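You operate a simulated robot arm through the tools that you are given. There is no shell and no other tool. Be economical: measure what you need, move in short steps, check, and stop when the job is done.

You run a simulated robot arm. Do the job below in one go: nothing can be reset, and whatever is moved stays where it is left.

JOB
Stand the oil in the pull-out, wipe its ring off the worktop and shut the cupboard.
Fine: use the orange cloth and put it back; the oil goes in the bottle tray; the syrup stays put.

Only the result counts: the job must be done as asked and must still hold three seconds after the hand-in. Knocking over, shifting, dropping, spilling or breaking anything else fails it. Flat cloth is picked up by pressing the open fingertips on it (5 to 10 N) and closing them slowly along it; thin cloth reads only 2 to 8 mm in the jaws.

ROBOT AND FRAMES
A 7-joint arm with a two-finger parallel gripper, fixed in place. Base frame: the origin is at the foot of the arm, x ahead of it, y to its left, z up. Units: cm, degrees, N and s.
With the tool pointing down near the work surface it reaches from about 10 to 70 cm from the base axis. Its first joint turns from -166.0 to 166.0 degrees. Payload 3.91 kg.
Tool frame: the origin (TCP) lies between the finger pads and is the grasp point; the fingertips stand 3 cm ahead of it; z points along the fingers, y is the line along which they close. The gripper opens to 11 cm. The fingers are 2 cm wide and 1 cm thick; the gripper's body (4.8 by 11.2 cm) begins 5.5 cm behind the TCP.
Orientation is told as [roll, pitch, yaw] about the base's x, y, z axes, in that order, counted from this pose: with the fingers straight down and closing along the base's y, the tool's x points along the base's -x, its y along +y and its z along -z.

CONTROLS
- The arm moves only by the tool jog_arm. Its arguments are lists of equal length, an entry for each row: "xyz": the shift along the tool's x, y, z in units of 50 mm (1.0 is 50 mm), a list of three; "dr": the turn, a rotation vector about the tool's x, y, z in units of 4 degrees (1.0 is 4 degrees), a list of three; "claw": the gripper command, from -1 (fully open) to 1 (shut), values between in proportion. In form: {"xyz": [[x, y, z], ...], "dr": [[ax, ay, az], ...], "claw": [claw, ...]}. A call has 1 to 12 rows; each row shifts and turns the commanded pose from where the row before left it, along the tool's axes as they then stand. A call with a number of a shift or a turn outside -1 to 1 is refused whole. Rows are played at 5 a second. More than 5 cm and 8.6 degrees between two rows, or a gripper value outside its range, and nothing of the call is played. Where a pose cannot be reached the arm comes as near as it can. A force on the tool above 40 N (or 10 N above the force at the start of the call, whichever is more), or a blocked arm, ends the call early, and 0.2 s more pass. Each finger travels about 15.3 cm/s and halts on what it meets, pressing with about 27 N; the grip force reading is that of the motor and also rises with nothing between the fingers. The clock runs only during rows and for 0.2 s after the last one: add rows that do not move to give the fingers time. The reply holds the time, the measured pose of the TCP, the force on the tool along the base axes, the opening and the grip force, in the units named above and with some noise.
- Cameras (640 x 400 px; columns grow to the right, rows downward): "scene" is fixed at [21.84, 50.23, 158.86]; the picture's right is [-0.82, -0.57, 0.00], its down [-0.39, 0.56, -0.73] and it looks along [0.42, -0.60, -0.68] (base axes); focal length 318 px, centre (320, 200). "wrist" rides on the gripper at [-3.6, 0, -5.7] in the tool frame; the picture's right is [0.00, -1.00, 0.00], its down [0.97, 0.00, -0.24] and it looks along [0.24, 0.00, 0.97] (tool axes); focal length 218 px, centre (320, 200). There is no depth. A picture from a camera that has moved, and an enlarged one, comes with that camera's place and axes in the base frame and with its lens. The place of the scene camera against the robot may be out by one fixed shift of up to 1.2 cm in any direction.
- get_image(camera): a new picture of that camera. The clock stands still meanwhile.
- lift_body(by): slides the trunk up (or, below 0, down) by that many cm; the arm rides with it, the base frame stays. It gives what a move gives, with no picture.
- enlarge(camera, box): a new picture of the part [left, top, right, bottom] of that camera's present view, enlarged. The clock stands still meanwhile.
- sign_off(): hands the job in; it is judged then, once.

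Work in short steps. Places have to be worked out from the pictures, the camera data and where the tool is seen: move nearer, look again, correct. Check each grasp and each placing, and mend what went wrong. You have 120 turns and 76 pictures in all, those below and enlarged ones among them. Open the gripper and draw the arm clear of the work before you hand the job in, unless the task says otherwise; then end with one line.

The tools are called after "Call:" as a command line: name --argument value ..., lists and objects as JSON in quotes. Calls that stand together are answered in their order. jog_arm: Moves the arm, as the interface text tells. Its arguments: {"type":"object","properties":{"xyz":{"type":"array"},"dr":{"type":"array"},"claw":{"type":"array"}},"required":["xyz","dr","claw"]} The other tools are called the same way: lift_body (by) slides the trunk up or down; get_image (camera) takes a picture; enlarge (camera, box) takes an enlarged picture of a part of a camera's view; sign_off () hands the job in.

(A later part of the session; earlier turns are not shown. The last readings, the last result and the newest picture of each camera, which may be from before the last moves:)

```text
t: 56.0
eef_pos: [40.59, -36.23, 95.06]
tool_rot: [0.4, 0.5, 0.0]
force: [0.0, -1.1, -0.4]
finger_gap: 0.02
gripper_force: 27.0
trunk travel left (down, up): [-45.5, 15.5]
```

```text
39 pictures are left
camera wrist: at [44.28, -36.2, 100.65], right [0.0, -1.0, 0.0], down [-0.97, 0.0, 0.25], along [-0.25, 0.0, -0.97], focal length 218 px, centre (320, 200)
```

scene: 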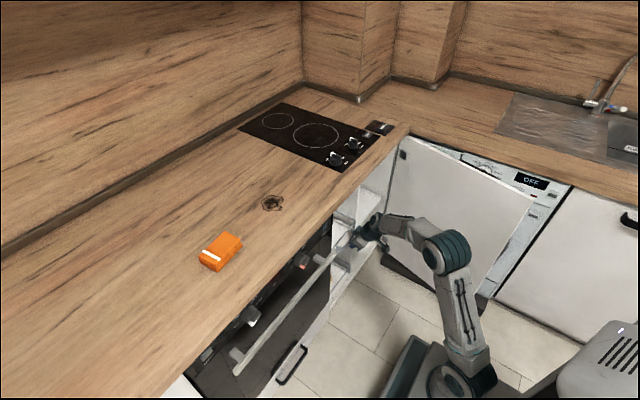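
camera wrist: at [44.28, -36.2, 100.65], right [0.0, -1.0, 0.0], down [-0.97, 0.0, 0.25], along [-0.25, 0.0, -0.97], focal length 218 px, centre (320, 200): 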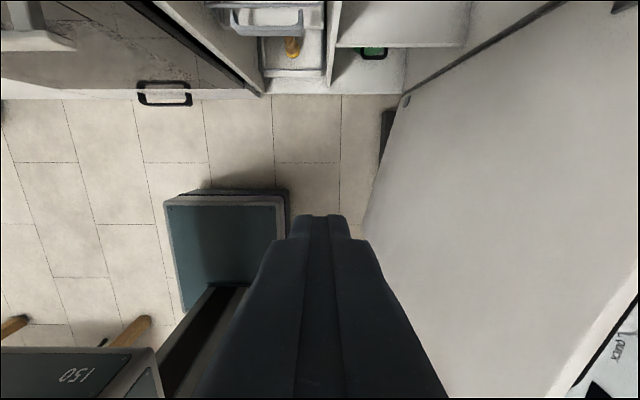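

Call:
jog_arm --xyz '[[0.6, -0.56, -0.2], [0.6, -0.56, -0.2], [0.6, -0.56, -0.2], [0.6, -0.56, -0.2], [0.6, -0.56, -0.2], [0, 0, 0]]' --dr '[[0, 0, 0], [0, 0, 0], [0, 0, 0], [0, 0, 0], [0, 0, 0], [0, 0, 0]]' --claw '[1, 1, 1, 1, 1, 1]'

Call:
get_image --camera "wrist"

Call:
get_image --camera "scene"

```text
t: 57.4
eef_pos: [25.88, -50.44, 100.02]
tool_rot: [0.3, 0.5, 0.1]
force: [0.7, -0.3, 0.6]
finger_gap: 0.02
gripper_force: 27.3
trunk travel left (down, up): [-45.5, 15.5]
```

```text
38 pictures are left
camera wrist: at [29.56, -50.26, 105.64], right [0.0, -1.0, -0.01], down [-0.97, 0.0, 0.25], along [-0.25, 0.0, -0.97], focal length 218 px, centre (320, 200)
```

wrist: 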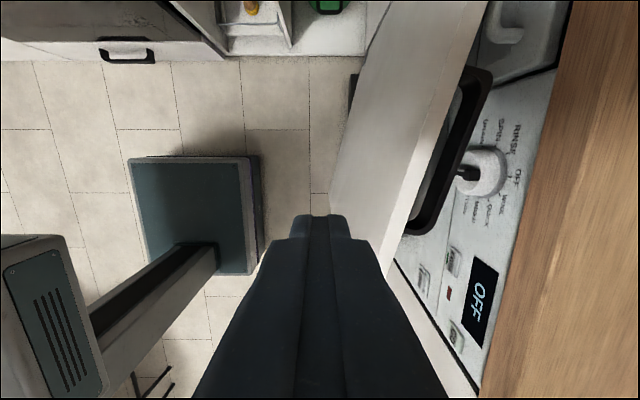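

```text
37 pictures are left
```

scene: 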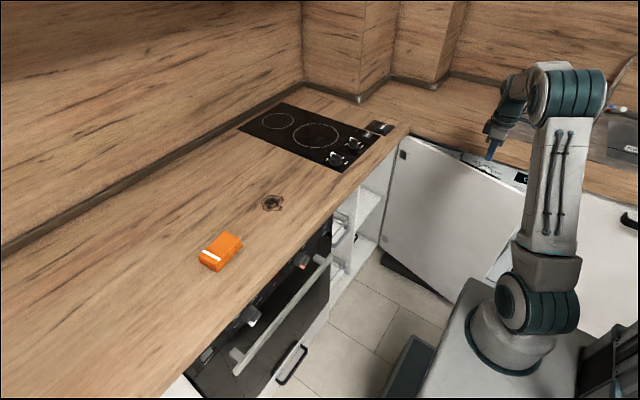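

Door top edge runs along roughly y = -57 at x = 16, and the washer's worktop edge is about y = -67. I'll hover over the gap near the free edge and look.

Call:
jog_arm --xyz '[[0.695, -0.43, 0.15], [0.695, -0.43, 0.15], [0.695, -0.43, 0.15], [0.695, -0.43, 0.15], [0, 0, 0]]' --dr '[[0, 0, 0], [0, 0, 0], [0, 0, 0], [0, 0, 0], [0, 0, 0]]' --claw '[1, 1, 1, 1, 1]'

Call:
get_image --camera "wrist"

Call:
enlarge --camera "scene" --box '[440, 60, 640, 260]'

```text
t: 58.6
eef_pos: [11.65, -58.87, 97.09]
tool_rot: [0.3, 0.5, 0.1]
force: [0.1, -0.2, 0.5]
finger_gap: 0.0
gripper_force: 26.7
trunk travel left (down, up): [-45.5, 15.5]
```

```text
36 pictures are left
camera wrist: at [15.26, -58.87, 102.71], right [0.0, -1.0, -0.01], down [-0.97, 0.0, 0.25], along [-0.25, 0.0, -0.97], focal length 218 px, centre (320, 200)
```

wrist: 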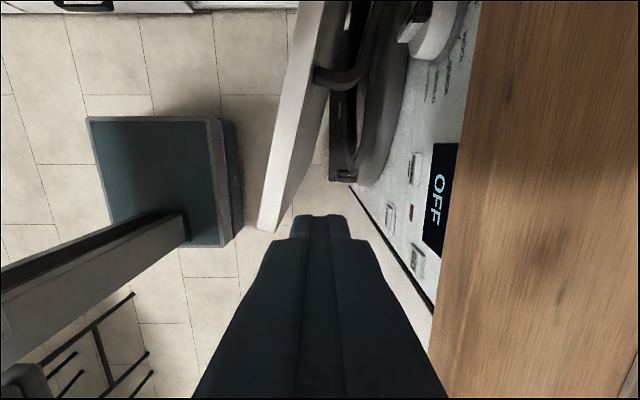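

```text
2.00 times, centred on (540, 160) of scene
camera zoom: at [21.84, 50.23, 158.86], right [-0.82, -0.57, 0.0], down [-0.39, 0.56, -0.73], along [0.42, -0.6, -0.68], focal length 637 px, centre (-120, 280)
```

zoom: 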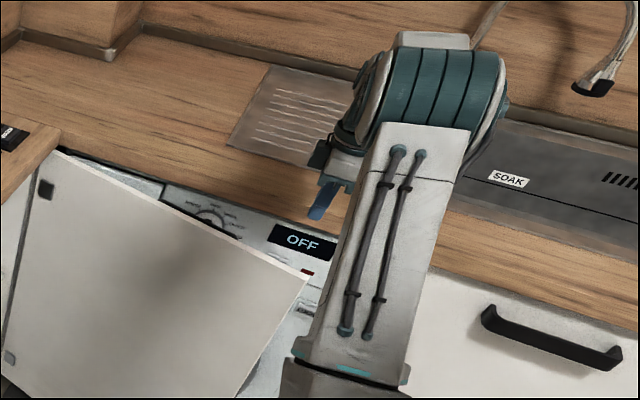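

The free edge's top corner is at about (8, -54.5, 85); the gap behind it is clear. I shift to y=-60 and lower the closed fingers behind the door, about 5 cm below its top.

Call:
jog_arm --xyz '[[0, -0.23, 0], [0, 0, 0.5], [0, 0, 0.5], [0, 0, 0.5], [0, 0, 0.5], [0, 0, 0.4], [0, 0, 0.4], [0, 0, 0]]' --dr '[[0, 0, 0], [0, 0, 0], [0, 0, 0], [0, 0, 0], [0, 0, 0], [0, 0, 0], [0, 0, 0], [0, 0, 0]]' --claw '[1, 1, 1, 1, 1, 1, 1, 1]'

Call:
get_image --camera "wrist"

```text
t: 60.4
eef_pos: [11.56, -59.92, 83.26]
tool_rot: [0.3, 0.5, -0.1]
force: [0.2, 0.1, 0.5]
finger_gap: 0.0
gripper_force: 27.2
trunk travel left (down, up): [-45.5, 15.5]
```

```text
34 pictures are left
camera wrist: at [15.2, -59.91, 88.77], right [0.0, -1.0, -0.01], down [-0.97, 0.0, 0.25], along [-0.25, 0.0, -0.97], focal length 218 px, centre (320, 200)
```

wrist: 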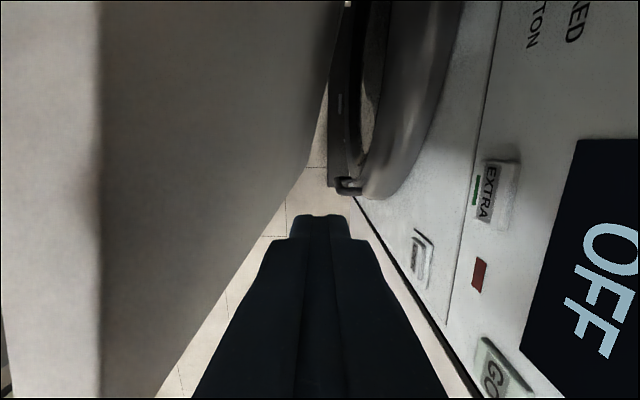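

Fingers are in the gap behind the door. Push it along its arc (hinge about (58.5, -66)).

Call:
jog_arm --xyz '[[-0.174, 0.282, 0], [-0.174, 0.282, 0], [-0.09, 0.39, 0], [-0.09, 0.39, 0], [-0.13, 0.38, 0], [-0.13, 0.38, 0], [-0.16, 0.37, 0], [-0.16, 0.37, 0], [-0.19, 0.36, 0], [-0.19, 0.36, 0], [0, 0, 0]]' --dr '[[0, 0, 0], [0, 0, 0], [0, 0, 0], [0, 0, 0], [0, 0, 0], [0, 0, 0], [0, 0, 0], [0, 0, 0], [0, 0, 0], [0, 0, 0], [0, 0, 0]]' --claw '[1, 1, 1, 1, 1, 1, 1, 1, 1, 1, 1]'

Call:
get_image --camera "scene"

Call:
get_image --camera "wrist"

```text
t: 62.8
eef_pos: [19.01, -42.06, 83.26]
tool_rot: [0.3, 0.5, 0.0]
force: [0.3, -1.9, 0.1]
finger_gap: 0.0
gripper_force: 26.9
trunk travel left (down, up): [-45.5, 15.5]
```

```text
33 pictures are left
```

scene: 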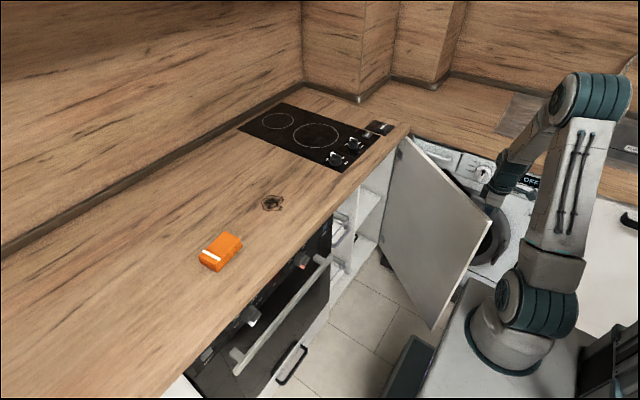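

```text
32 pictures are left
camera wrist: at [22.73, -41.97, 88.82], right [0.0, -1.0, 0.0], down [-0.97, 0.0, 0.25], along [-0.25, 0.0, -0.97], focal length 218 px, centre (320, 200)
```

wrist: 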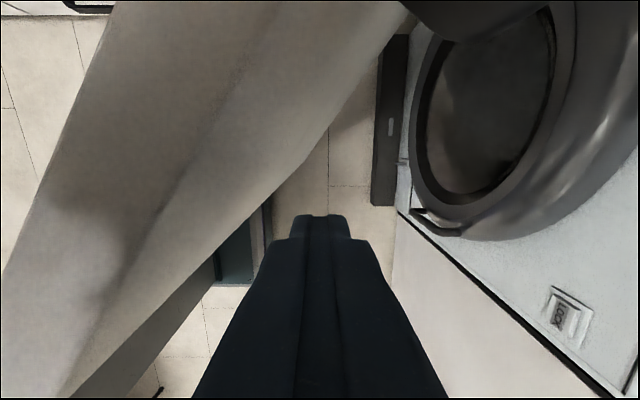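

Door follows nicely (about 35° along). Continue to about 60°.

Call:
jog_arm --xyz '[[-0.23, 0.33, 0], [-0.23, 0.33, 0], [-0.25, 0.31, 0], [-0.25, 0.31, 0], [-0.27, 0.29, 0], [-0.27, 0.29, 0], [-0.31, 0.27, 0], [-0.31, 0.27, 0], [-0.32, 0.24, 0], [-0.32, 0.24, 0], [0, 0, 0]]' --dr '[[0, 0, 0], [0, 0, 0], [0, 0, 0], [0, 0, 0], [0, 0, 0], [0, 0, 0], [0, 0, 0], [0, 0, 0], [0, 0, 0], [0, 0, 0], [0, 0, 0]]' --claw '[1, 1, 1, 1, 1, 1, 1, 1, 1, 1, 1]'

Call:
get_image --camera "scene"

Call:
get_image --camera "wrist"

```text
t: 65.2
eef_pos: [32.81, -27.72, 83.37]
tool_rot: [0.3, 0.4, 0.0]
force: [1.2, -0.9, 0.5]
finger_gap: 0.03
gripper_force: 27.4
trunk travel left (down, up): [-45.5, 15.5]
```

```text
31 pictures are left
```

scene: 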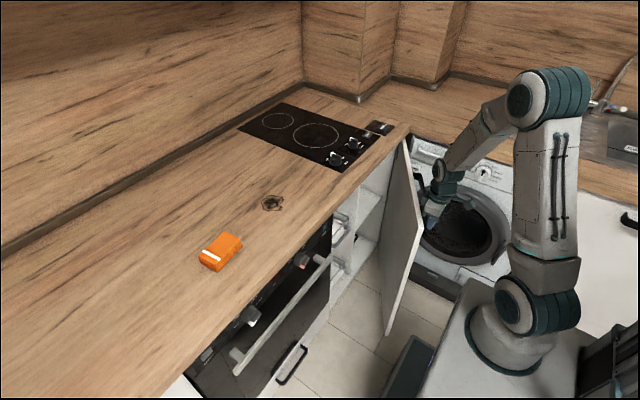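

```text
30 pictures are left
camera wrist: at [36.51, -27.64, 88.86], right [0.0, -1.0, 0.0], down [-0.97, 0.0, 0.25], along [-0.25, 0.0, -0.97], focal length 218 px, centre (320, 200)
```

wrist: 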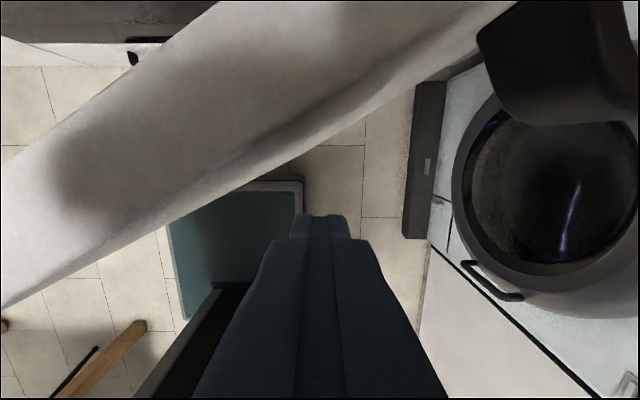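

Call:
jog_arm --xyz '[[-0.355, 0.195, 0], [-0.355, 0.195, 0], [-0.355, 0.195, 0], [-0.355, 0.195, 0], [-0.4, 0.147, 0], [-0.4, 0.147, 0], [-0.4, 0.147, 0], [0, 0, 0]]' --dr '[[0, 0, 0], [0, 0, 0], [0, 0, 0], [0, 0, 0], [0, 0, 0], [0, 0, 0], [0, 0, 0], [0, 0, 0]]' --claw '[1, 1, 1, 1, 1, 1, 1, 1]'

Call:
get_image --camera "wrist"

```text
t: 67.0
eef_pos: [45.95, -21.52, 83.31]
tool_rot: [0.3, 0.5, 0.1]
force: [0.5, 0.6, -0.1]
finger_gap: 0.0
gripper_force: 27.1
trunk travel left (down, up): [-45.5, 15.5]
```

```text
29 pictures are left
camera wrist: at [49.55, -21.42, 88.76], right [0.0, -1.0, -0.01], down [-0.97, 0.0, 0.25], along [-0.25, 0.0, -0.97], focal length 218 px, centre (320, 200)
```

wrist: 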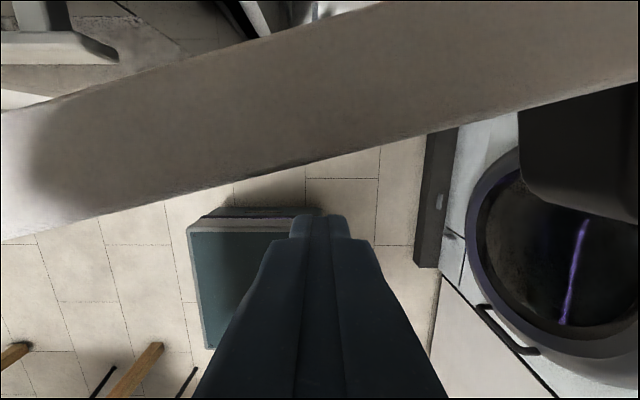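

Door is around 77°. Back off, pitch the tool forward and lower it, to push the last part from the front below the worktop edge.

Call:
jog_arm --xyz '[[0.3, 0, 0], [0.7, 0, 0], [0.7, 0, 0], [0.7, 0, 0], [0.6, 0, 0], [0, 0, 0], [0, 0, 0], [0, 0, 0], [0, 0, 0], [0, 0, 0], [0, 0, 0], [0, 0, 0]]' --dr '[[0, 0, 0], [0, 0, 0], [0, 0, 0], [0, 0, 0], [0, -1, 0], [0, -1, 0], [0, -1, 0], [0, -1, 0], [0, -1, 0], [0, -1, 0], [0, -1, 0], [0, -1, 0]]' --claw '[1, 1, 1, 1, 1, 1, 1, 1, 1, 1, 1, 1]'

Call:
jog_arm --xyz '[[0, 0, 0], [0, 0, 0], [0, 0, 0], [0, 0, 0], [0, 0, 0], [0, 0, 0], [0, 0, 0]]' --dr '[[0, -1, 0], [0, -1, 0], [0, -1, 0], [0, -1, 0], [0, -1, 0], [0, -1, 0], [0, 0, 0]]' --claw '[1, 1, 1, 1, 1, 1, 1]'

Call:
lift_body --by -10

Call:
get_image --camera "wrist"

Call:
get_image --camera "scene"

```text
t: 69.6
eef_pos: [32.25, -23.53, 83.23]
tool_rot: [0.5, -31.6, -0.2]
force: [0.2, -0.2, -0.2]
finger_gap: 0.0
gripper_force: 26.9
out of reach, approached as far as the arm can: row 10, 11, 12
trunk travel left (down, up): [-45.5, 15.5]
```

```text
t: 71.2
eef_pos: [33.49, -25.64, 83.13]
tool_rot: [0.6, -55.7, -0.4]
force: [0.4, 0.6, -0.6]
finger_gap: 0.0
gripper_force: 26.9
out of reach, approached as far as the arm can: row 1, 2, 3, 5
trunk travel left (down, up): [-45.5, 15.5]
```

```text
t: 72.5
eef_pos: [33.34, -25.41, 73.09]
tool_rot: [0.6, -55.6, -0.4]
force: [-0.5, -0.8, 0.3]
finger_gap: 0.0
gripper_force: 27.0
trunk travel left (down, up): [-35.5, 25.5]
```

```text
28 pictures are left
camera wrist: at [30.76, -25.38, 79.19], right [0.0, -1.0, -0.01], down [-0.75, 0.0, -0.66], along [0.66, 0.01, -0.75], focal length 218 px, centre (320, 200)
```

wrist: 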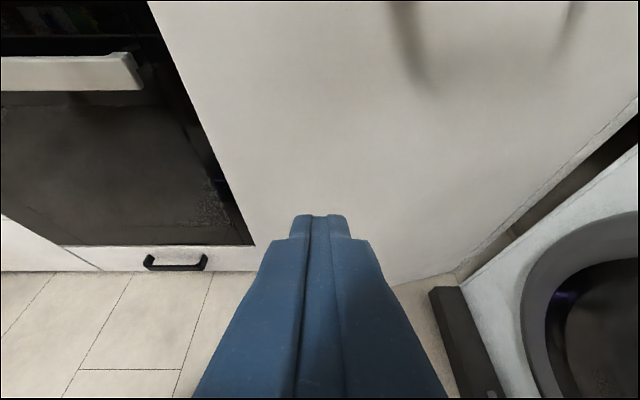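

```text
27 pictures are left
```

scene: 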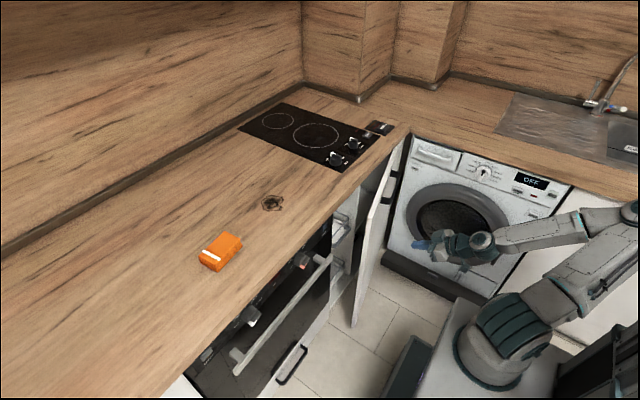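

Now push forward at y≈-24, 1 cm per row.

Call:
jog_arm --xyz '[[-0.168, 0.05, 0.249], [-0.168, 0.05, 0.249], [-0.168, 0.05, 0.249], [-0.168, 0.05, 0.249], [-0.168, 0.05, 0.249], [-0.168, 0.05, 0.249], [-0.112, 0, 0.166], [-0.112, 0, 0.166], [-0.112, 0, 0.166], [-0.112, 0, 0.166], [-0.112, 0, 0.166], [0, 0, 0]]' --dr '[[0, 0, 0], [0, 0, 0], [0, 0, 0], [0, 0, 0], [0, 0, 0], [0, 0, 0], [0, 0, 0], [0, 0, 0], [0, 0, 0], [0, 0, 0], [0, 0, 0], [0, 0, 0]]' --claw '[1, 1, 1, 1, 1, 1, 1, 1, 1, 1, 1, 1]'

Call:
get_image --camera "wrist"

```text
t: 75.1
eef_pos: [47.52, -23.94, 73.12]
tool_rot: [0.7, -55.5, -0.4]
force: [-0.7, 0.0, 0.2]
finger_gap: 0.0
gripper_force: 27.0
trunk travel left (down, up): [-35.5, 25.5]
```

```text
26 pictures are left
camera wrist: at [44.8, -23.9, 79.15], right [0.0, -1.0, -0.01], down [-0.75, 0.0, -0.66], along [0.66, 0.01, -0.75], focal length 218 px, centre (320, 200)
```

wrist: 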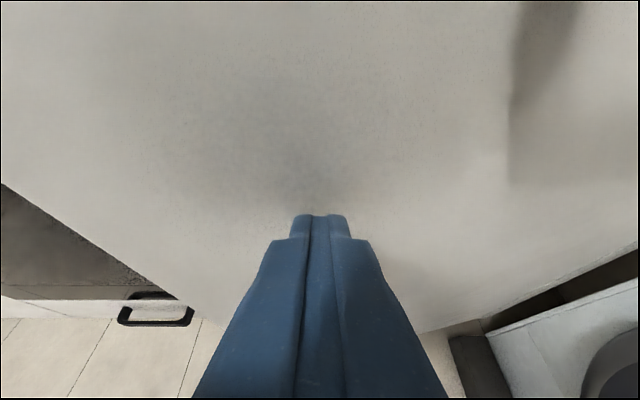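

Contact region; continue pushing until the door seats.

Call:
jog_arm --xyz '[[-0.112, 0, 0.166], [-0.112, 0, 0.166], [-0.112, 0, 0.166], [-0.112, 0, 0.166], [-0.112, 0, 0.166], [-0.112, 0, 0.166], [-0.056, 0, 0.083], [-0.056, 0, 0.083], [-0.056, 0, 0.083], [-0.056, 0, 0.083], [-0.056, 0, 0.083], [-0.056, 0, 0.083]]' --dr '[[0, 0, 0], [0, 0, 0], [0, 0, 0], [0, 0, 0], [0, 0, 0], [0, 0, 0], [0, 0, 0], [0, 0, 0], [0, 0, 0], [0, 0, 0], [0, 0, 0], [0, 0, 0]]' --claw '[1, 1, 1, 1, 1, 1, 1, 1, 1, 1, 1, 1]'

Call:
get_image --camera "scene"

```text
t: 77.7
eef_pos: [56.48, -24.04, 72.84]
tool_rot: [0.6, -55.6, -0.4]
force: [-0.2, 0.6, 0.6]
finger_gap: 0.0
gripper_force: 27.1
trunk travel left (down, up): [-35.5, 25.5]
```

```text
25 pictures are left
```

scene: 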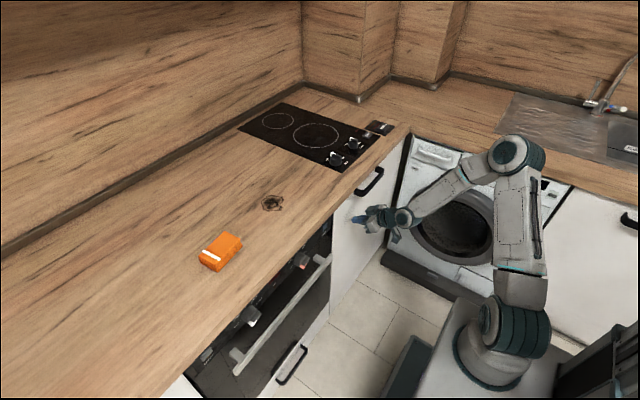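

Call:
jog_arm --xyz '[[-0.045, 0, 0.066], [-0.045, 0, 0.066], [-0.045, 0, 0.066], [-0.045, 0, 0.066], [-0.045, 0, 0.066], [-0.045, 0, 0.066], [-0.045, 0, 0.066], [-0.045, 0, 0.066], [-0.045, 0, 0.066], [-0.045, 0, 0.066]]' --dr '[[0, 0, 0], [0, 0, 0], [0, 0, 0], [0, 0, 0], [0, 0, 0], [0, 0, 0], [0, 0, 0], [0, 0, 0], [0, 0, 0], [0, 0, 0]]' --claw '[1, 1, 1, 1, 1, 1, 1, 1, 1, 1]'

Call:
enlarge --camera "scene" --box '[300, 120, 460, 320]'

```text
t: 79.1
eef_pos: [57.97, -24.05, 72.68]
tool_rot: [0.8, -55.0, -0.5]
force: [-29.4, -0.7, 11.0]
finger_gap: 0.02
gripper_force: 26.9
trunk travel left (down, up): [-35.5, 25.5]
stopped in row 6: the force on the tool passed its limit (the readings are from after the stop); the commanded pose is now the measured one
```

```text
2.00 times, centred on (380, 220) of scene
camera zoom: at [21.84, 50.23, 158.86], right [-0.82, -0.57, 0.0], down [-0.39, 0.56, -0.73], along [0.42, -0.6, -0.68], focal length 637 px, centre (200, 160)
```

zoom: 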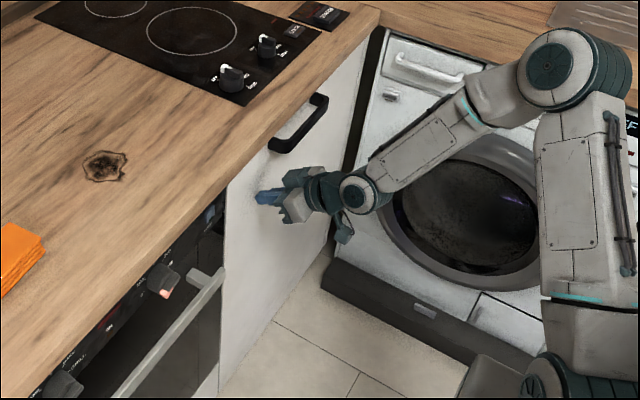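

The door seats firmly (29 N). Back away and raise the trunk for the worktop work.

Call:
jog_arm --xyz '[[0.2, 0, -0.3], [0.38, 0, -0.56], [0.38, 0, -0.56], [0.38, 0, -0.56], [0, 0, 0]]' --dr '[[0, 0, 0], [0, 0, 0], [0, 0, 0], [0, 0, 0], [0, 0, 0]]' --claw '[1, 1, 1, 1, 1]'

Call:
lift_body --by 25.5

Call:
jog_arm --xyz '[[0, 0.4, -0.8], [0, 0.5, -0.6], [0, 0.8, 0], [0, 0.8, 0], [0, 0.8, 0], [0, 0.8, 0], [0, 0.8, 0], [0, 0.8, 0], [0, 0.8, 0], [0, 0.8, 0], [0, 0.8, 0], [0, 0, 0]]' --dr '[[0, 0, 0], [0, 0, 0], [0, 1, 0], [0, 1, 0], [0, 1, 0], [0, 1, 0], [0, 1, 0], [0, 1, 0], [0, 1, 0], [0, 1, 0], [0, 1, 0], [0, 0, 0]]' --claw '[1, 1, 1, 1, 1, 1, 1, 1, 1, 1, 1, 1]'

```text
t: 80.3
eef_pos: [46.19, -23.95, 72.62]
tool_rot: [0.8, -55.1, -0.4]
force: [-0.2, 0.3, -0.2]
finger_gap: 0.0
gripper_force: 27.2
trunk travel left (down, up): [-35.5, 25.5]
```

```text
t: 82.9
eef_pos: [46.27, -24.02, 98.11]
tool_rot: [0.8, -55.0, -0.5]
force: [-0.4, 0.0, -0.3]
finger_gap: 0.0
gripper_force: 27.1
trunk travel left (down, up): [-61.0, 0.0]
```

```text
t: 85.5
eef_pos: [46.06, 12.4, 102.36]
tool_rot: [0.4, -19.0, -0.1]
force: [-0.2, 0.8, -0.3]
finger_gap: 0.0
gripper_force: 26.9
out of reach, approached as far as the arm can: row 2, 3, 4, 5, 6
trunk travel left (down, up): [-61.0, 0.0]
```

Call:
jog_arm --xyz '[[0, 0.4, -0.6], [0, 0.4, -0.6], [0, 0, 0], [0, 0, 0], [0, 0, 0], [0, 0, 0]]' --dr '[[0, 1, 0], [0, 1, 0], [0, 1, 0], [0, 1, 0], [0, 0.75, 0], [0, 0, 0]]' --claw '[1, 1, 0, -1, -1, -1]'

Call:
get_image --camera "wrist"

Call:
enlarge --camera "scene" --box '[260, 120, 460, 320]'

```text
t: 86.9
eef_pos: [44.25, 16.44, 107.95]
tool_rot: [0.5, 0.0, 0.3]
force: [-0.1, -0.7, -0.6]
finger_gap: 11.0
gripper_force: 0.0
trunk travel left (down, up): [-61.0, 0.0]
```

```text
23 pictures are left
camera wrist: at [47.89, 16.43, 113.58], right [0.0, -1.0, -0.01], down [-0.97, -0.01, 0.24], along [-0.24, 0.01, -0.97], focal length 218 px, centre (320, 200)
```

wrist: 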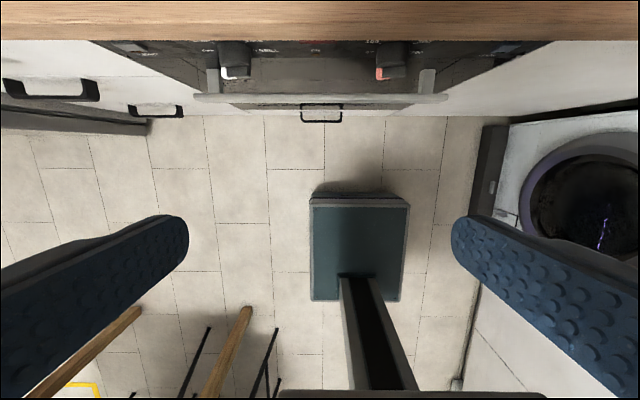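

```text
2.00 times, centred on (360, 220) of scene
camera zoom: at [21.84, 50.23, 158.86], right [-0.82, -0.57, 0.0], down [-0.39, 0.56, -0.73], along [0.42, -0.6, -0.68], focal length 637 px, centre (240, 160)
```

zoom: 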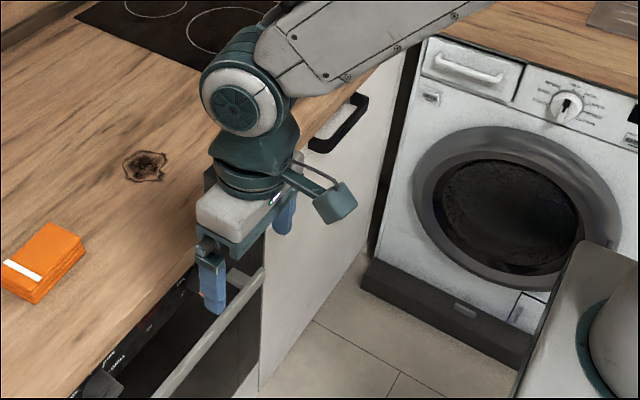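

Door is shut. Now move toward the cloth and yaw 90° so the fingers close across its short side.

Call:
jog_arm --xyz '[[-0.85, 0.22, 0], [-0.85, 0.22, 0], [-0.85, 0.22, 0], [-0.85, 0.22, 0], [-0.85, 0.22, 0], [0, 0, 0], [0, 0, 0], [0, 0, 0], [0, 0, 0], [0, 0, 0], [0, 0, 0], [0, 0, 0]]' --dr '[[0, 0, 0], [0, 0, 0], [0, 0, 0], [0, 0, 0], [0, 0, 0], [0, 0, 1], [0, 0, 1], [0, 0, 1], [0, 0, 1], [0, 0, 1], [0, 0, 1], [0, 0, 1]]' --claw '[-1, -1, -1, -1, -1, -1, -1, -1, -1, -1, -1, -1]'

Call:
jog_arm --xyz '[[0, 0, 0], [0, 0, 0], [0, 0, 0], [0, 0, 0], [0, 0, 0], [0, 0, 0], [0, 0, 0], [0, 0, 0], [0, 0, 0], [0, 0, 0], [0, 0, 0], [0, 0, 0]]' --dr '[[0, 0, 1], [0, 0, 1], [0, 0, 1], [0, 0, 1], [0, 0, 1], [0, 0, 1], [0, 0, 1], [0, 0, 1], [0, 0, 1], [0, 0, 1], [0, 0, 1], [0, 0, 1]]' --claw '[-1, -1, -1, -1, -1, -1, -1, -1, -1, -1, -1, -1]'

Call:
jog_arm --xyz '[[0, 0, 0], [0, 0, 0], [0, 0, 0], [0, 0, 0], [0, 0, 0]]' --dr '[[0, 0, 1], [0, 0, 1], [0, 0, 1], [0, 0, 0.5], [0, 0, 0]]' --claw '[-1, -1, -1, -1, -1]'

Call:
get_image --camera "wrist"

```text
t: 89.5
eef_pos: [65.55, 21.83, 108.03]
tool_rot: [0.3, 0.2, -27.9]
force: [-0.3, -0.7, -0.3]
finger_gap: 10.99
gripper_force: 0.1
trunk travel left (down, up): [-61.0, 0.0]
```

```text
t: 92.1
eef_pos: [65.53, 21.78, 108.01]
tool_rot: [0.1, 0.4, -75.9]
force: [0.3, 0.3, -0.6]
finger_gap: 11.02
gripper_force: 0.0
trunk travel left (down, up): [-61.0, 0.0]
```

```text
t: 93.3
eef_pos: [65.41, 21.91, 107.9]
tool_rot: [0.0, 0.4, -89.9]
force: [0.0, -1.1, -0.6]
finger_gap: 11.01
gripper_force: 0.0
trunk travel left (down, up): [-61.0, 0.0]
```

```text
21 pictures are left
camera wrist: at [65.48, 18.37, 113.56], right [-1.0, 0.0, 0.0], down [0.0, 0.97, 0.25], along [0.0, 0.25, -0.97], focal length 218 px, centre (320, 200)
```

wrist: 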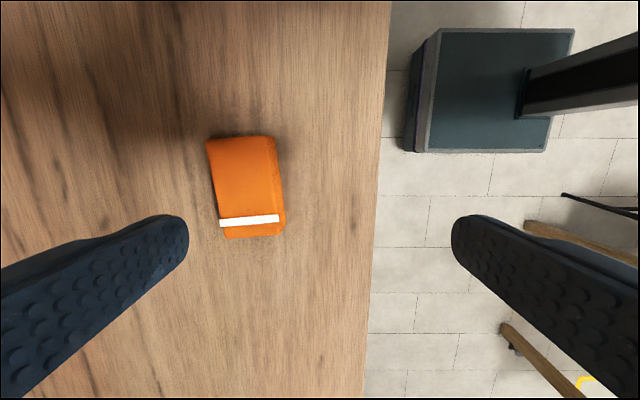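

Cloth centre about (72.4, 22.4), turned some 6°. Align over it and lower partly.

Call:
jog_arm --xyz '[[0.05, 0.7, 0], [0.05, 0.7, 0], [0, 0, 0.5], [0, 0, 0.5], [0, 0, 0.4], [0, 0, 0]]' --dr '[[0, 0, 0], [0, 0, 0], [0, 0, -0.8], [0, 0, -0.8], [0, 0, 0], [0, 0, 0]]' --claw '[-1, -1, -1, -1, -1, -1]'

Call:
get_image --camera "wrist"

```text
t: 94.7
eef_pos: [72.47, 22.51, 101.05]
tool_rot: [0.0, 0.6, -83.4]
force: [0.5, -0.2, 0.1]
finger_gap: 11.02
gripper_force: 0.0
trunk travel left (down, up): [-61.0, 0.0]
```

```text
20 pictures are left
camera wrist: at [72.86, 19.0, 106.59], right [-0.99, -0.11, 0.0], down [-0.11, 0.96, 0.25], along [-0.03, 0.25, -0.97], focal length 218 px, centre (320, 200)
```

wrist: 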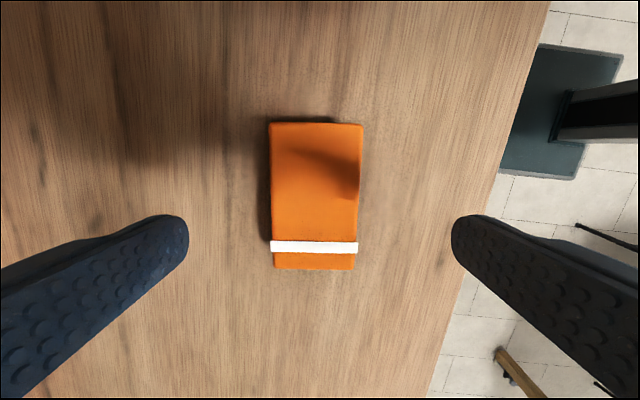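

Well aligned. Descend toward the worktop beside the cloth, last part in small steps with force check.

Call:
jog_arm --xyz '[[0, 0, 0.4], [0, 0, 0.4], [0, 0, 0.3], [0, 0, 0.1], [0, 0, 0.06], [0, 0, 0.06], [0, 0, 0.06], [0, 0, 0]]' --dr '[[0, 0, 0], [0, 0, 0], [0, 0, 0], [0, 0, 0], [0, 0, 0], [0, 0, 0], [0, 0, 0], [0, 0, 0]]' --claw '[-1, -1, -1, -1, -1, -1, -1, -1]'

Call:
get_image --camera "wrist"

```text
t: 96.5
eef_pos: [72.55, 22.48, 94.18]
tool_rot: [0.1, 0.4, -83.4]
force: [-0.3, -0.4, 0.1]
finger_gap: 11.0
gripper_force: 0.2
trunk travel left (down, up): [-61.0, 0.0]
```

```text
19 pictures are left
camera wrist: at [72.92, 18.98, 99.64], right [-0.99, -0.11, 0.0], down [-0.11, 0.96, 0.25], along [-0.03, 0.25, -0.97], focal length 218 px, centre (320, 200)
```

wrist: 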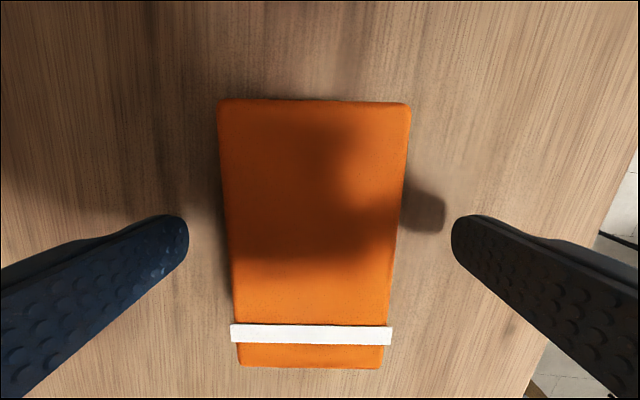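

Call:
jog_arm --xyz '[[0, 0, 0.04], [0, 0, 0.04], [0, 0, 0.04], [0, 0, 0.04], [0, 0, 0]]' --dr '[[0, 0, 0], [0, 0, 0], [0, 0, 0], [0, 0, 0], [0, 0, 0]]' --claw '[-1, -1, -1, -1, -1]'

```text
t: 97.7
eef_pos: [72.45, 22.45, 93.4]
tool_rot: [0.1, 0.6, -83.4]
force: [0.6, -0.5, -0.6]
finger_gap: 11.0
gripper_force: 0.0
trunk travel left (down, up): [-61.0, 0.0]
```

Tips are a few mm above the worktop. Close slowly on the cloth.

Call:
jog_arm --xyz '[[0, 0, 0], [0, 0, 0], [0, 0, 0], [0, 0, 0], [0, 0, 0], [0, 0, 0], [0, 0, 0], [0, 0, 0]]' --dr '[[0, 0, 0], [0, 0, 0], [0, 0, 0], [0, 0, 0], [0, 0, 0], [0, 0, 0], [0, 0, 0], [0, 0, 0]]' --claw '[-0.7, -0.4, -0.2, -0.1, 0, 0.1, 0.2, 0.2]'

Call:
get_image --camera "wrist"

```text
t: 99.5
eef_pos: [72.5, 22.47, 93.35]
tool_rot: [0.1, 0.4, -83.4]
force: [-0.3, -0.2, -0.8]
finger_gap: 6.15
gripper_force: 27.0
trunk travel left (down, up): [-61.0, 0.0]
```

```text
18 pictures are left
camera wrist: at [73.0, 19.01, 98.96], right [-0.99, -0.11, 0.0], down [-0.11, 0.96, 0.25], along [-0.03, 0.25, -0.97], focal length 218 px, centre (320, 200)
```

wrist: 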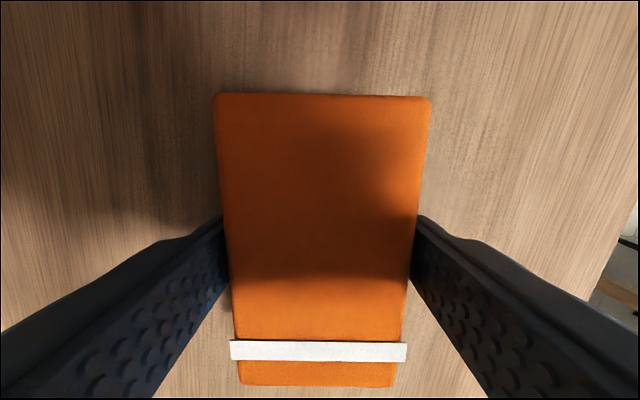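

Cloth gripped (6.15 cm). Lift 5 cm and move partway toward the ring to look at it.

Call:
jog_arm --xyz '[[0, 0, -0.3], [0, 0, -0.7], [-0.67, -0.078, 0], [-0.67, -0.078, 0], [-0.67, -0.078, 0], [-0.67, -0.078, 0], [0, 0, 0]]' --dr '[[0, 0, 0], [0, 0, 0], [0, 0, 0], [0, 0, 0], [0, 0, 0], [0, 0, 0], [0, 0, 0]]' --claw '[0.3, 0.3, 0.3, 0.3, 0.3, 0.3, 0.3]'

Call:
get_image --camera "wrist"

```text
t: 101.1
eef_pos: [72.52, 9.08, 98.36]
tool_rot: [0.2, 0.4, -83.4]
force: [0.3, 0.0, -0.2]
finger_gap: 6.14
gripper_force: 27.2
trunk travel left (down, up): [-61.0, 0.0]
```

```text
17 pictures are left
camera wrist: at [72.89, 5.55, 103.81], right [-0.99, -0.12, 0.0], down [-0.11, 0.96, 0.25], along [-0.03, 0.25, -0.97], focal length 218 px, centre (320, 200)
```

wrist: 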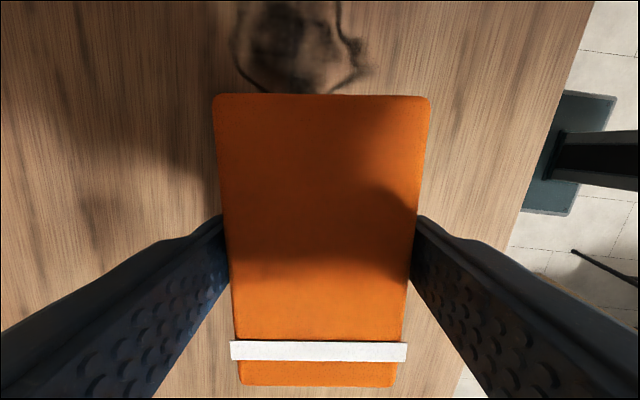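

The ring is about 7 cm across, centred at about (74.5, -0.2). Move the cloth above it and lower until it presses.

Call:
jog_arm --xyz '[[-0.617, 0.063, 0], [-0.617, 0.063, 0], [-0.617, 0.063, 0], [0, 0, 0.5], [0, 0, 0.4], [0, 0, 0.04], [0, 0, 0.04], [0, 0, 0.03], [0, 0, 0]]' --dr '[[0, 0, 0], [0, 0, 0], [0, 0, 0], [0, 0, 0], [0, 0, 0], [0, 0, 0], [0, 0, 0], [0, 0, 0], [0, 0, 0]]' --claw '[0.3, 0.3, 0.3, 0.3, 0.3, 0.3, 0.3, 0.3, 0.3]'

```text
t: 103.1
eef_pos: [74.48, -0.01, 93.26]
tool_rot: [0.3, 0.5, -83.4]
force: [0.6, -0.4, 16.4]
finger_gap: 6.14
gripper_force: 26.8
trunk travel left (down, up): [-61.0, 0.0]
```

Pressing at 16 N; ease a touch and wipe in a pattern.

Call:
jog_arm --xyz '[[0, 0, -0.008], [-0.4, 0, 0], [0.4, 0, 0], [0.4, 0, 0], [-0.4, 0, 0], [0, -0.45, 0], [0.4, 0, 0], [-0.4, 0, 0], [-0.4, 0, 0], [0.4, 0, 0], [0, 0.45, 0], [0, 0, 0]]' --dr '[[0, 0, 0], [0, 0, 0], [0, 0, 0], [0, 0, 0], [0, 0, 0], [0, 0, 0], [0, 0, 0], [0, 0, 0], [0, 0, 0], [0, 0, 0], [0, 0, 0], [0, 0, 0]]' --claw '[0.3, 0.3, 0.3, 0.3, 0.3, 0.3, 0.3, 0.3, 0.3, 0.3, 0.3, 0.3]'

Call:
jog_arm --xyz '[[0, 0.25, 0], [0, 0.25, 0], [0.4, 0, 0], [-0.4, 0, 0], [-0.4, 0, 0], [0.4, 0, 0], [0, -0.4, 0], [0, -0.4, 0], [0, 0.4, 0], [0, 0.4, 0], [0, -0.45, 0], [0, 0, 0]]' --dr '[[0, 0, 0], [0, 0, 0], [0, 0, 0], [0, 0, 0], [0, 0, 0], [0, 0, 0], [0, 0, 0], [0, 0, 0], [0, 0, 0], [0, 0, 0], [0, 0, 0], [0, 0, 0]]' --claw '[0.3, 0.3, 0.3, 0.3, 0.3, 0.3, 0.3, 0.3, 0.3, 0.3, 0.3, 0.3]'

Call:
get_image --camera "wrist"

```text
t: 105.7
eef_pos: [74.3, 0.18, 93.28]
tool_rot: [0.1, 0.5, -83.3]
force: [-4.5, 0.2, 14.8]
finger_gap: 6.13
gripper_force: 27.6
trunk travel left (down, up): [-61.0, 0.0]
```

```text
t: 108.3
eef_pos: [74.69, -0.05, 93.29]
tool_rot: [0.1, 0.4, -83.4]
force: [3.1, 0.1, 17.9]
finger_gap: 6.12
gripper_force: 27.1
trunk travel left (down, up): [-61.0, 0.0]
```

```text
16 pictures are left
camera wrist: at [75.06, -3.58, 98.79], right [-0.99, -0.11, 0.0], down [-0.11, 0.96, 0.25], along [-0.02, 0.25, -0.97], focal length 218 px, centre (320, 200)
```

wrist: 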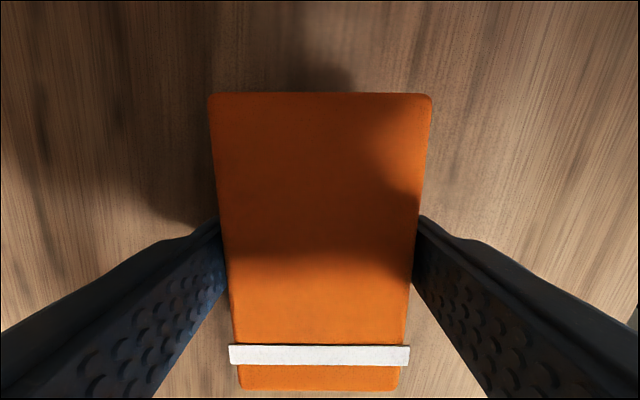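

No residue visible around the cloth. Lift and move back toward the cloth's spot, then look where the ring was.

Call:
jog_arm --xyz '[[0, 0, -0.4], [0, 0, -0.62], [0.67, 0.078, 0], [0.67, 0.078, 0], [0.67, 0.078, 0], [0, 0, 0]]' --dr '[[0, 0, 0], [0, 0, 0], [0, 0, 0], [0, 0, 0], [0, 0, 0], [0, 0, 0]]' --claw '[0.3, 0.3, 0.3, 0.3, 0.3, 0.3]'

Call:
get_image --camera "wrist"

Call:
enlarge --camera "scene" --box '[200, 140, 340, 280]'

```text
t: 109.7
eef_pos: [74.64, 10.07, 98.19]
tool_rot: [0.0, 0.5, -83.5]
force: [-0.3, -0.9, 0.7]
finger_gap: 6.13
gripper_force: 27.0
trunk travel left (down, up): [-61.0, 0.0]
```

```text
15 pictures are left
camera wrist: at [75.05, 6.49, 103.82], right [-0.99, -0.11, 0.0], down [-0.11, 0.96, 0.25], along [-0.03, 0.25, -0.97], focal length 218 px, centre (320, 200)
```

wrist: 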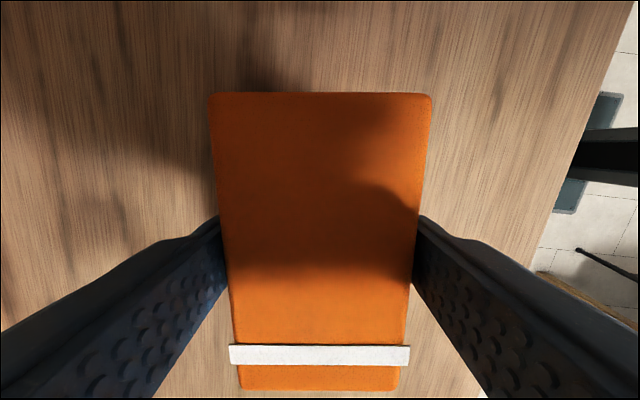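

```text
2.86 times, centred on (270, 210) of scene
camera zoom: at [21.84, 50.23, 158.86], right [-0.82, -0.57, 0.0], down [-0.39, 0.56, -0.73], along [0.42, -0.6, -0.68], focal length 909 px, centre (463, 171)
```

zoom: 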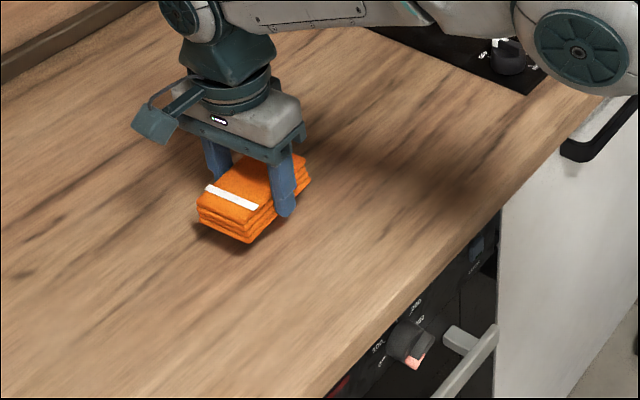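

The ring appears wiped; full check comes after. Return the cloth to its original spot (72.5, 22.5).

Call:
jog_arm --xyz '[[0.628, -0.035, 0], [0.628, -0.035, 0], [0.628, -0.035, 0], [0.628, -0.035, 0], [0, 0, 0.4], [0, 0, 0.4], [0, 0, 0.1], [0, 0, 0.04], [0, 0, 0]]' --dr '[[0, 0, 0], [0, 0, 0], [0, 0, 0], [0, 0, 0], [0, 0, 0], [0, 0, 0], [0, 0, 0], [0, 0, 0], [0, 0, 0]]' --claw '[0.3, 0.3, 0.3, 0.3, 0.3, 0.3, 0.3, 0.3, 0.3]'

```text
t: 111.7
eef_pos: [72.63, 22.62, 93.64]
tool_rot: [0.1, 0.5, -83.4]
force: [0.2, 0.4, -0.2]
finger_gap: 6.13
gripper_force: 26.9
trunk travel left (down, up): [-61.0, 0.0]
```

Call:
jog_arm --xyz '[[-0.01, -0.02, 0], [0, 0, 0.03], [0, 0, 0.02], [0, 0, 0]]' --dr '[[0, 0, 0], [0, 0, 0], [0, 0, 0], [0, 0, 0]]' --claw '[0.3, 0.3, 0.3, 0.3]'

```text
t: 112.7
eef_pos: [72.52, 22.55, 93.47]
tool_rot: [0.2, 0.5, -83.4]
force: [0.9, 0.1, 0.7]
finger_gap: 6.13
gripper_force: 27.1
trunk travel left (down, up): [-61.0, 0.0]
```

Within a millimetre of the surface: settle and release.

Call:
jog_arm --xyz '[[0, 0, 0.02], [0, 0, 0], [0, 0, 0], [0, 0, 0], [0, 0, 0], [0, 0, 0], [0, 0, -0.3], [0, 0, -0.7], [0, 0, -0.8], [0, 0, 0]]' --dr '[[0, 0, 0], [0, 0, 0], [0, 0, 0], [0, 0, 0], [0, 0, 0], [0, 0, 0], [0, 0, 0], [0, 0, 0], [0, 0, 0], [0, 0, 0]]' --claw '[0.3, -0.1, -0.25, -0.5, -0.9, -0.9, -0.9, -0.9, -0.9, -0.9]'

Call:
get_image --camera "wrist"

Call:
enlarge --camera "scene" --box '[200, 140, 340, 280]'

```text
t: 114.9
eef_pos: [72.55, 22.21, 102.4]
tool_rot: [0.1, 0.4, -83.4]
force: [-0.7, -0.2, 0.7]
finger_gap: 10.47
gripper_force: 0.1
trunk travel left (down, up): [-61.0, 0.0]
```

```text
13 pictures are left
camera wrist: at [72.95, 18.72, 107.93], right [-0.99, -0.11, 0.0], down [-0.11, 0.96, 0.25], along [-0.03, 0.25, -0.97], focal length 218 px, centre (320, 200)
```

wrist: 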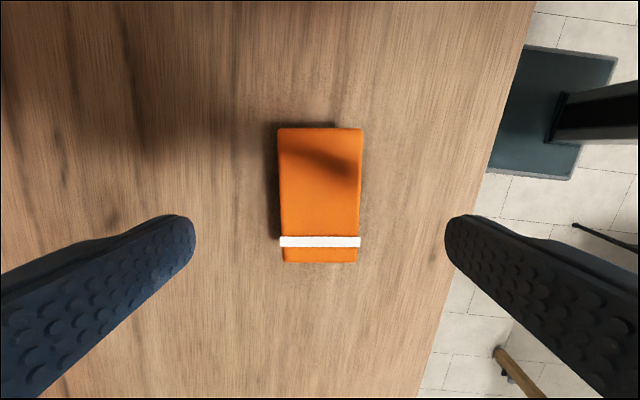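

```text
2.86 times, centred on (270, 210) of scene
camera zoom: at [21.84, 50.23, 158.86], right [-0.82, -0.57, 0.0], down [-0.39, 0.56, -0.73], along [0.42, -0.6, -0.68], focal length 909 px, centre (463, 171)
```

zoom: 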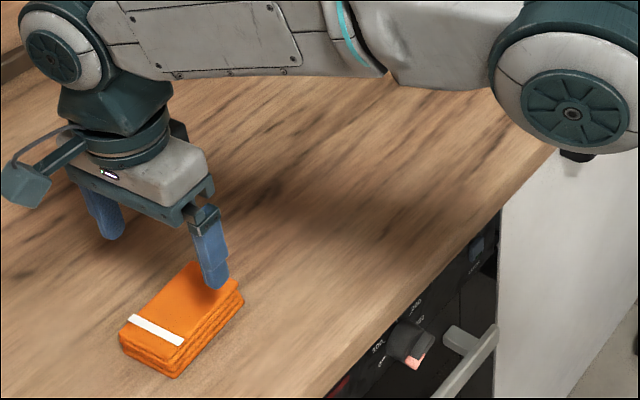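

Cloth is back in place. Draw the arm up and back, then verify everything.

Call:
jog_arm --xyz '[[0, 0, -0.8], [0, 0, -0.8], [0.08, -0.85, 0], [0.08, -0.85, 0], [0.08, -0.85, 0], [0.08, -0.85, 0], [0.08, -0.85, 0], [0.08, -0.85, 0], [0, 0, 0]]' --dr '[[0, 0, 0], [0, 0, 0], [0, 0, 0], [0, 0, 0], [0, 0, 0], [0, 0, 0], [0, 0, 0], [0, 0, 0], [0, 0, 0]]' --claw '[-1, -1, -1, -1, -1, -1, -1, -1, -1]'

Call:
get_image --camera "scene"

Call:
enlarge --camera "scene" --box '[180, 120, 340, 280]'

```text
t: 116.9
eef_pos: [46.89, 21.71, 110.25]
tool_rot: [0.1, 0.4, -83.4]
force: [0.0, -0.4, 0.3]
finger_gap: 11.04
gripper_force: 0.0
trunk travel left (down, up): [-61.0, 0.0]
```

```text
11 pictures are left
```

scene: 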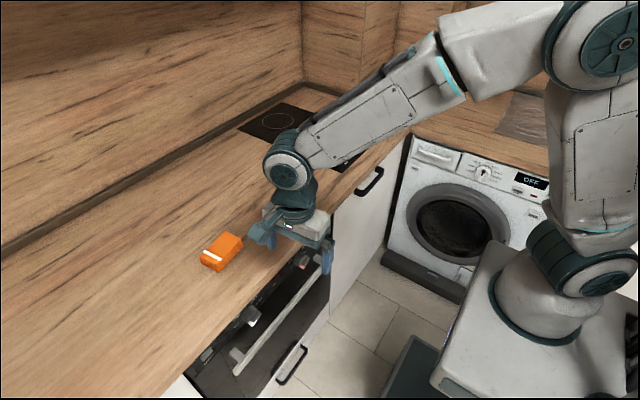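

```text
2.50 times, centred on (260, 200) of scene
camera zoom: at [21.84, 50.23, 158.86], right [-0.82, -0.57, 0.0], down [-0.39, 0.56, -0.73], along [0.42, -0.6, -0.68], focal length 796 px, centre (470, 200)
```

zoom: 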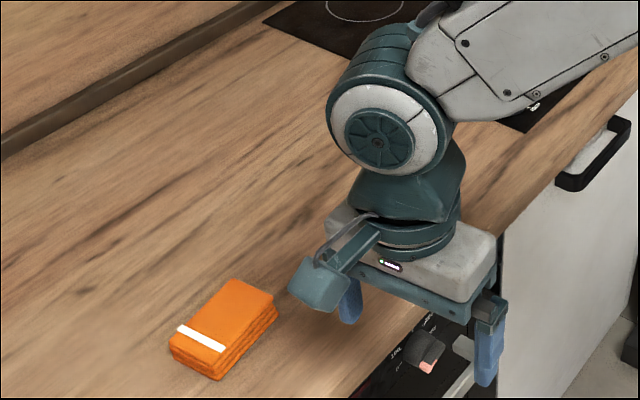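

The cloth is back within millimetres. Move the arm aside to see the ring spot and the door.

Call:
jog_arm --xyz '[[-0.8, -0.3, -0.2], [-0.8, -0.2, -0.2], [-0.85, 0, -0.2], [-0.85, 0, -0.2], [-0.85, 0, 0], [-0.85, 0, 0], [-0.85, 0, 0], [-0.85, 0, 0], [-0.85, 0, 0], [0, 0, 0]]' --dr '[[0, 0, 0], [0, 0, 0], [0, 0, 0], [0, 0, 0], [0, 0, 0], [0, 0, 0], [0, 0, 0], [0, 0, 0], [0, 0, 0], [0, 0, 0]]' --claw '[-1, -1, -1, -1, -1, -1, -1, -1, -1, -1]'

Call:
get_image --camera "scene"

Call:
enlarge --camera "scene" --box '[200, 140, 340, 280]'

```text
t: 119.1
eef_pos: [48.61, -15.99, 114.09]
tool_rot: [0.1, 0.3, -83.4]
force: [-1.4, -0.4, -0.3]
finger_gap: 11.0
gripper_force: 0.1
trunk travel left (down, up): [-61.0, 0.0]
```

```text
9 pictures are left
```

scene: 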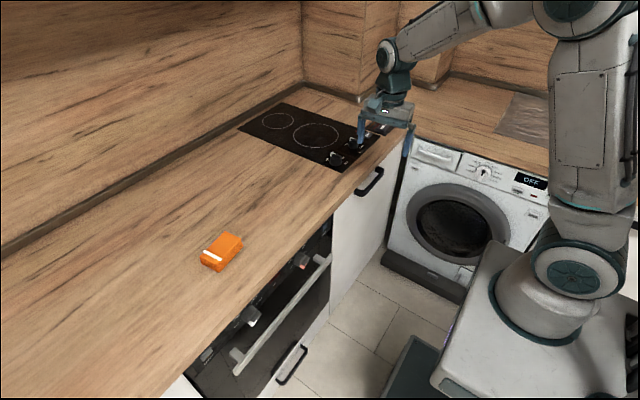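

```text
2.86 times, centred on (270, 210) of scene
camera zoom: at [21.84, 50.23, 158.86], right [-0.82, -0.57, 0.0], down [-0.39, 0.56, -0.73], along [0.42, -0.6, -0.68], focal length 909 px, centre (463, 171)
```

zoom: 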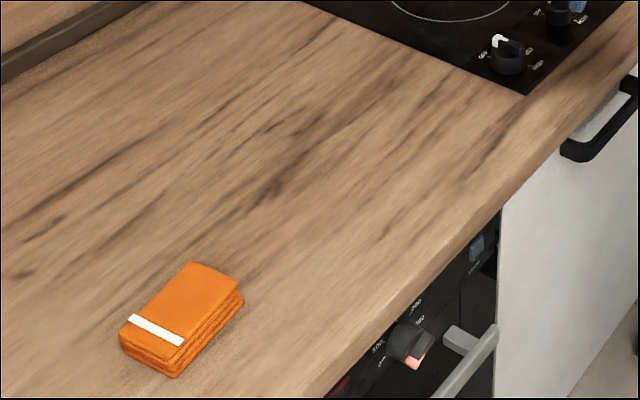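

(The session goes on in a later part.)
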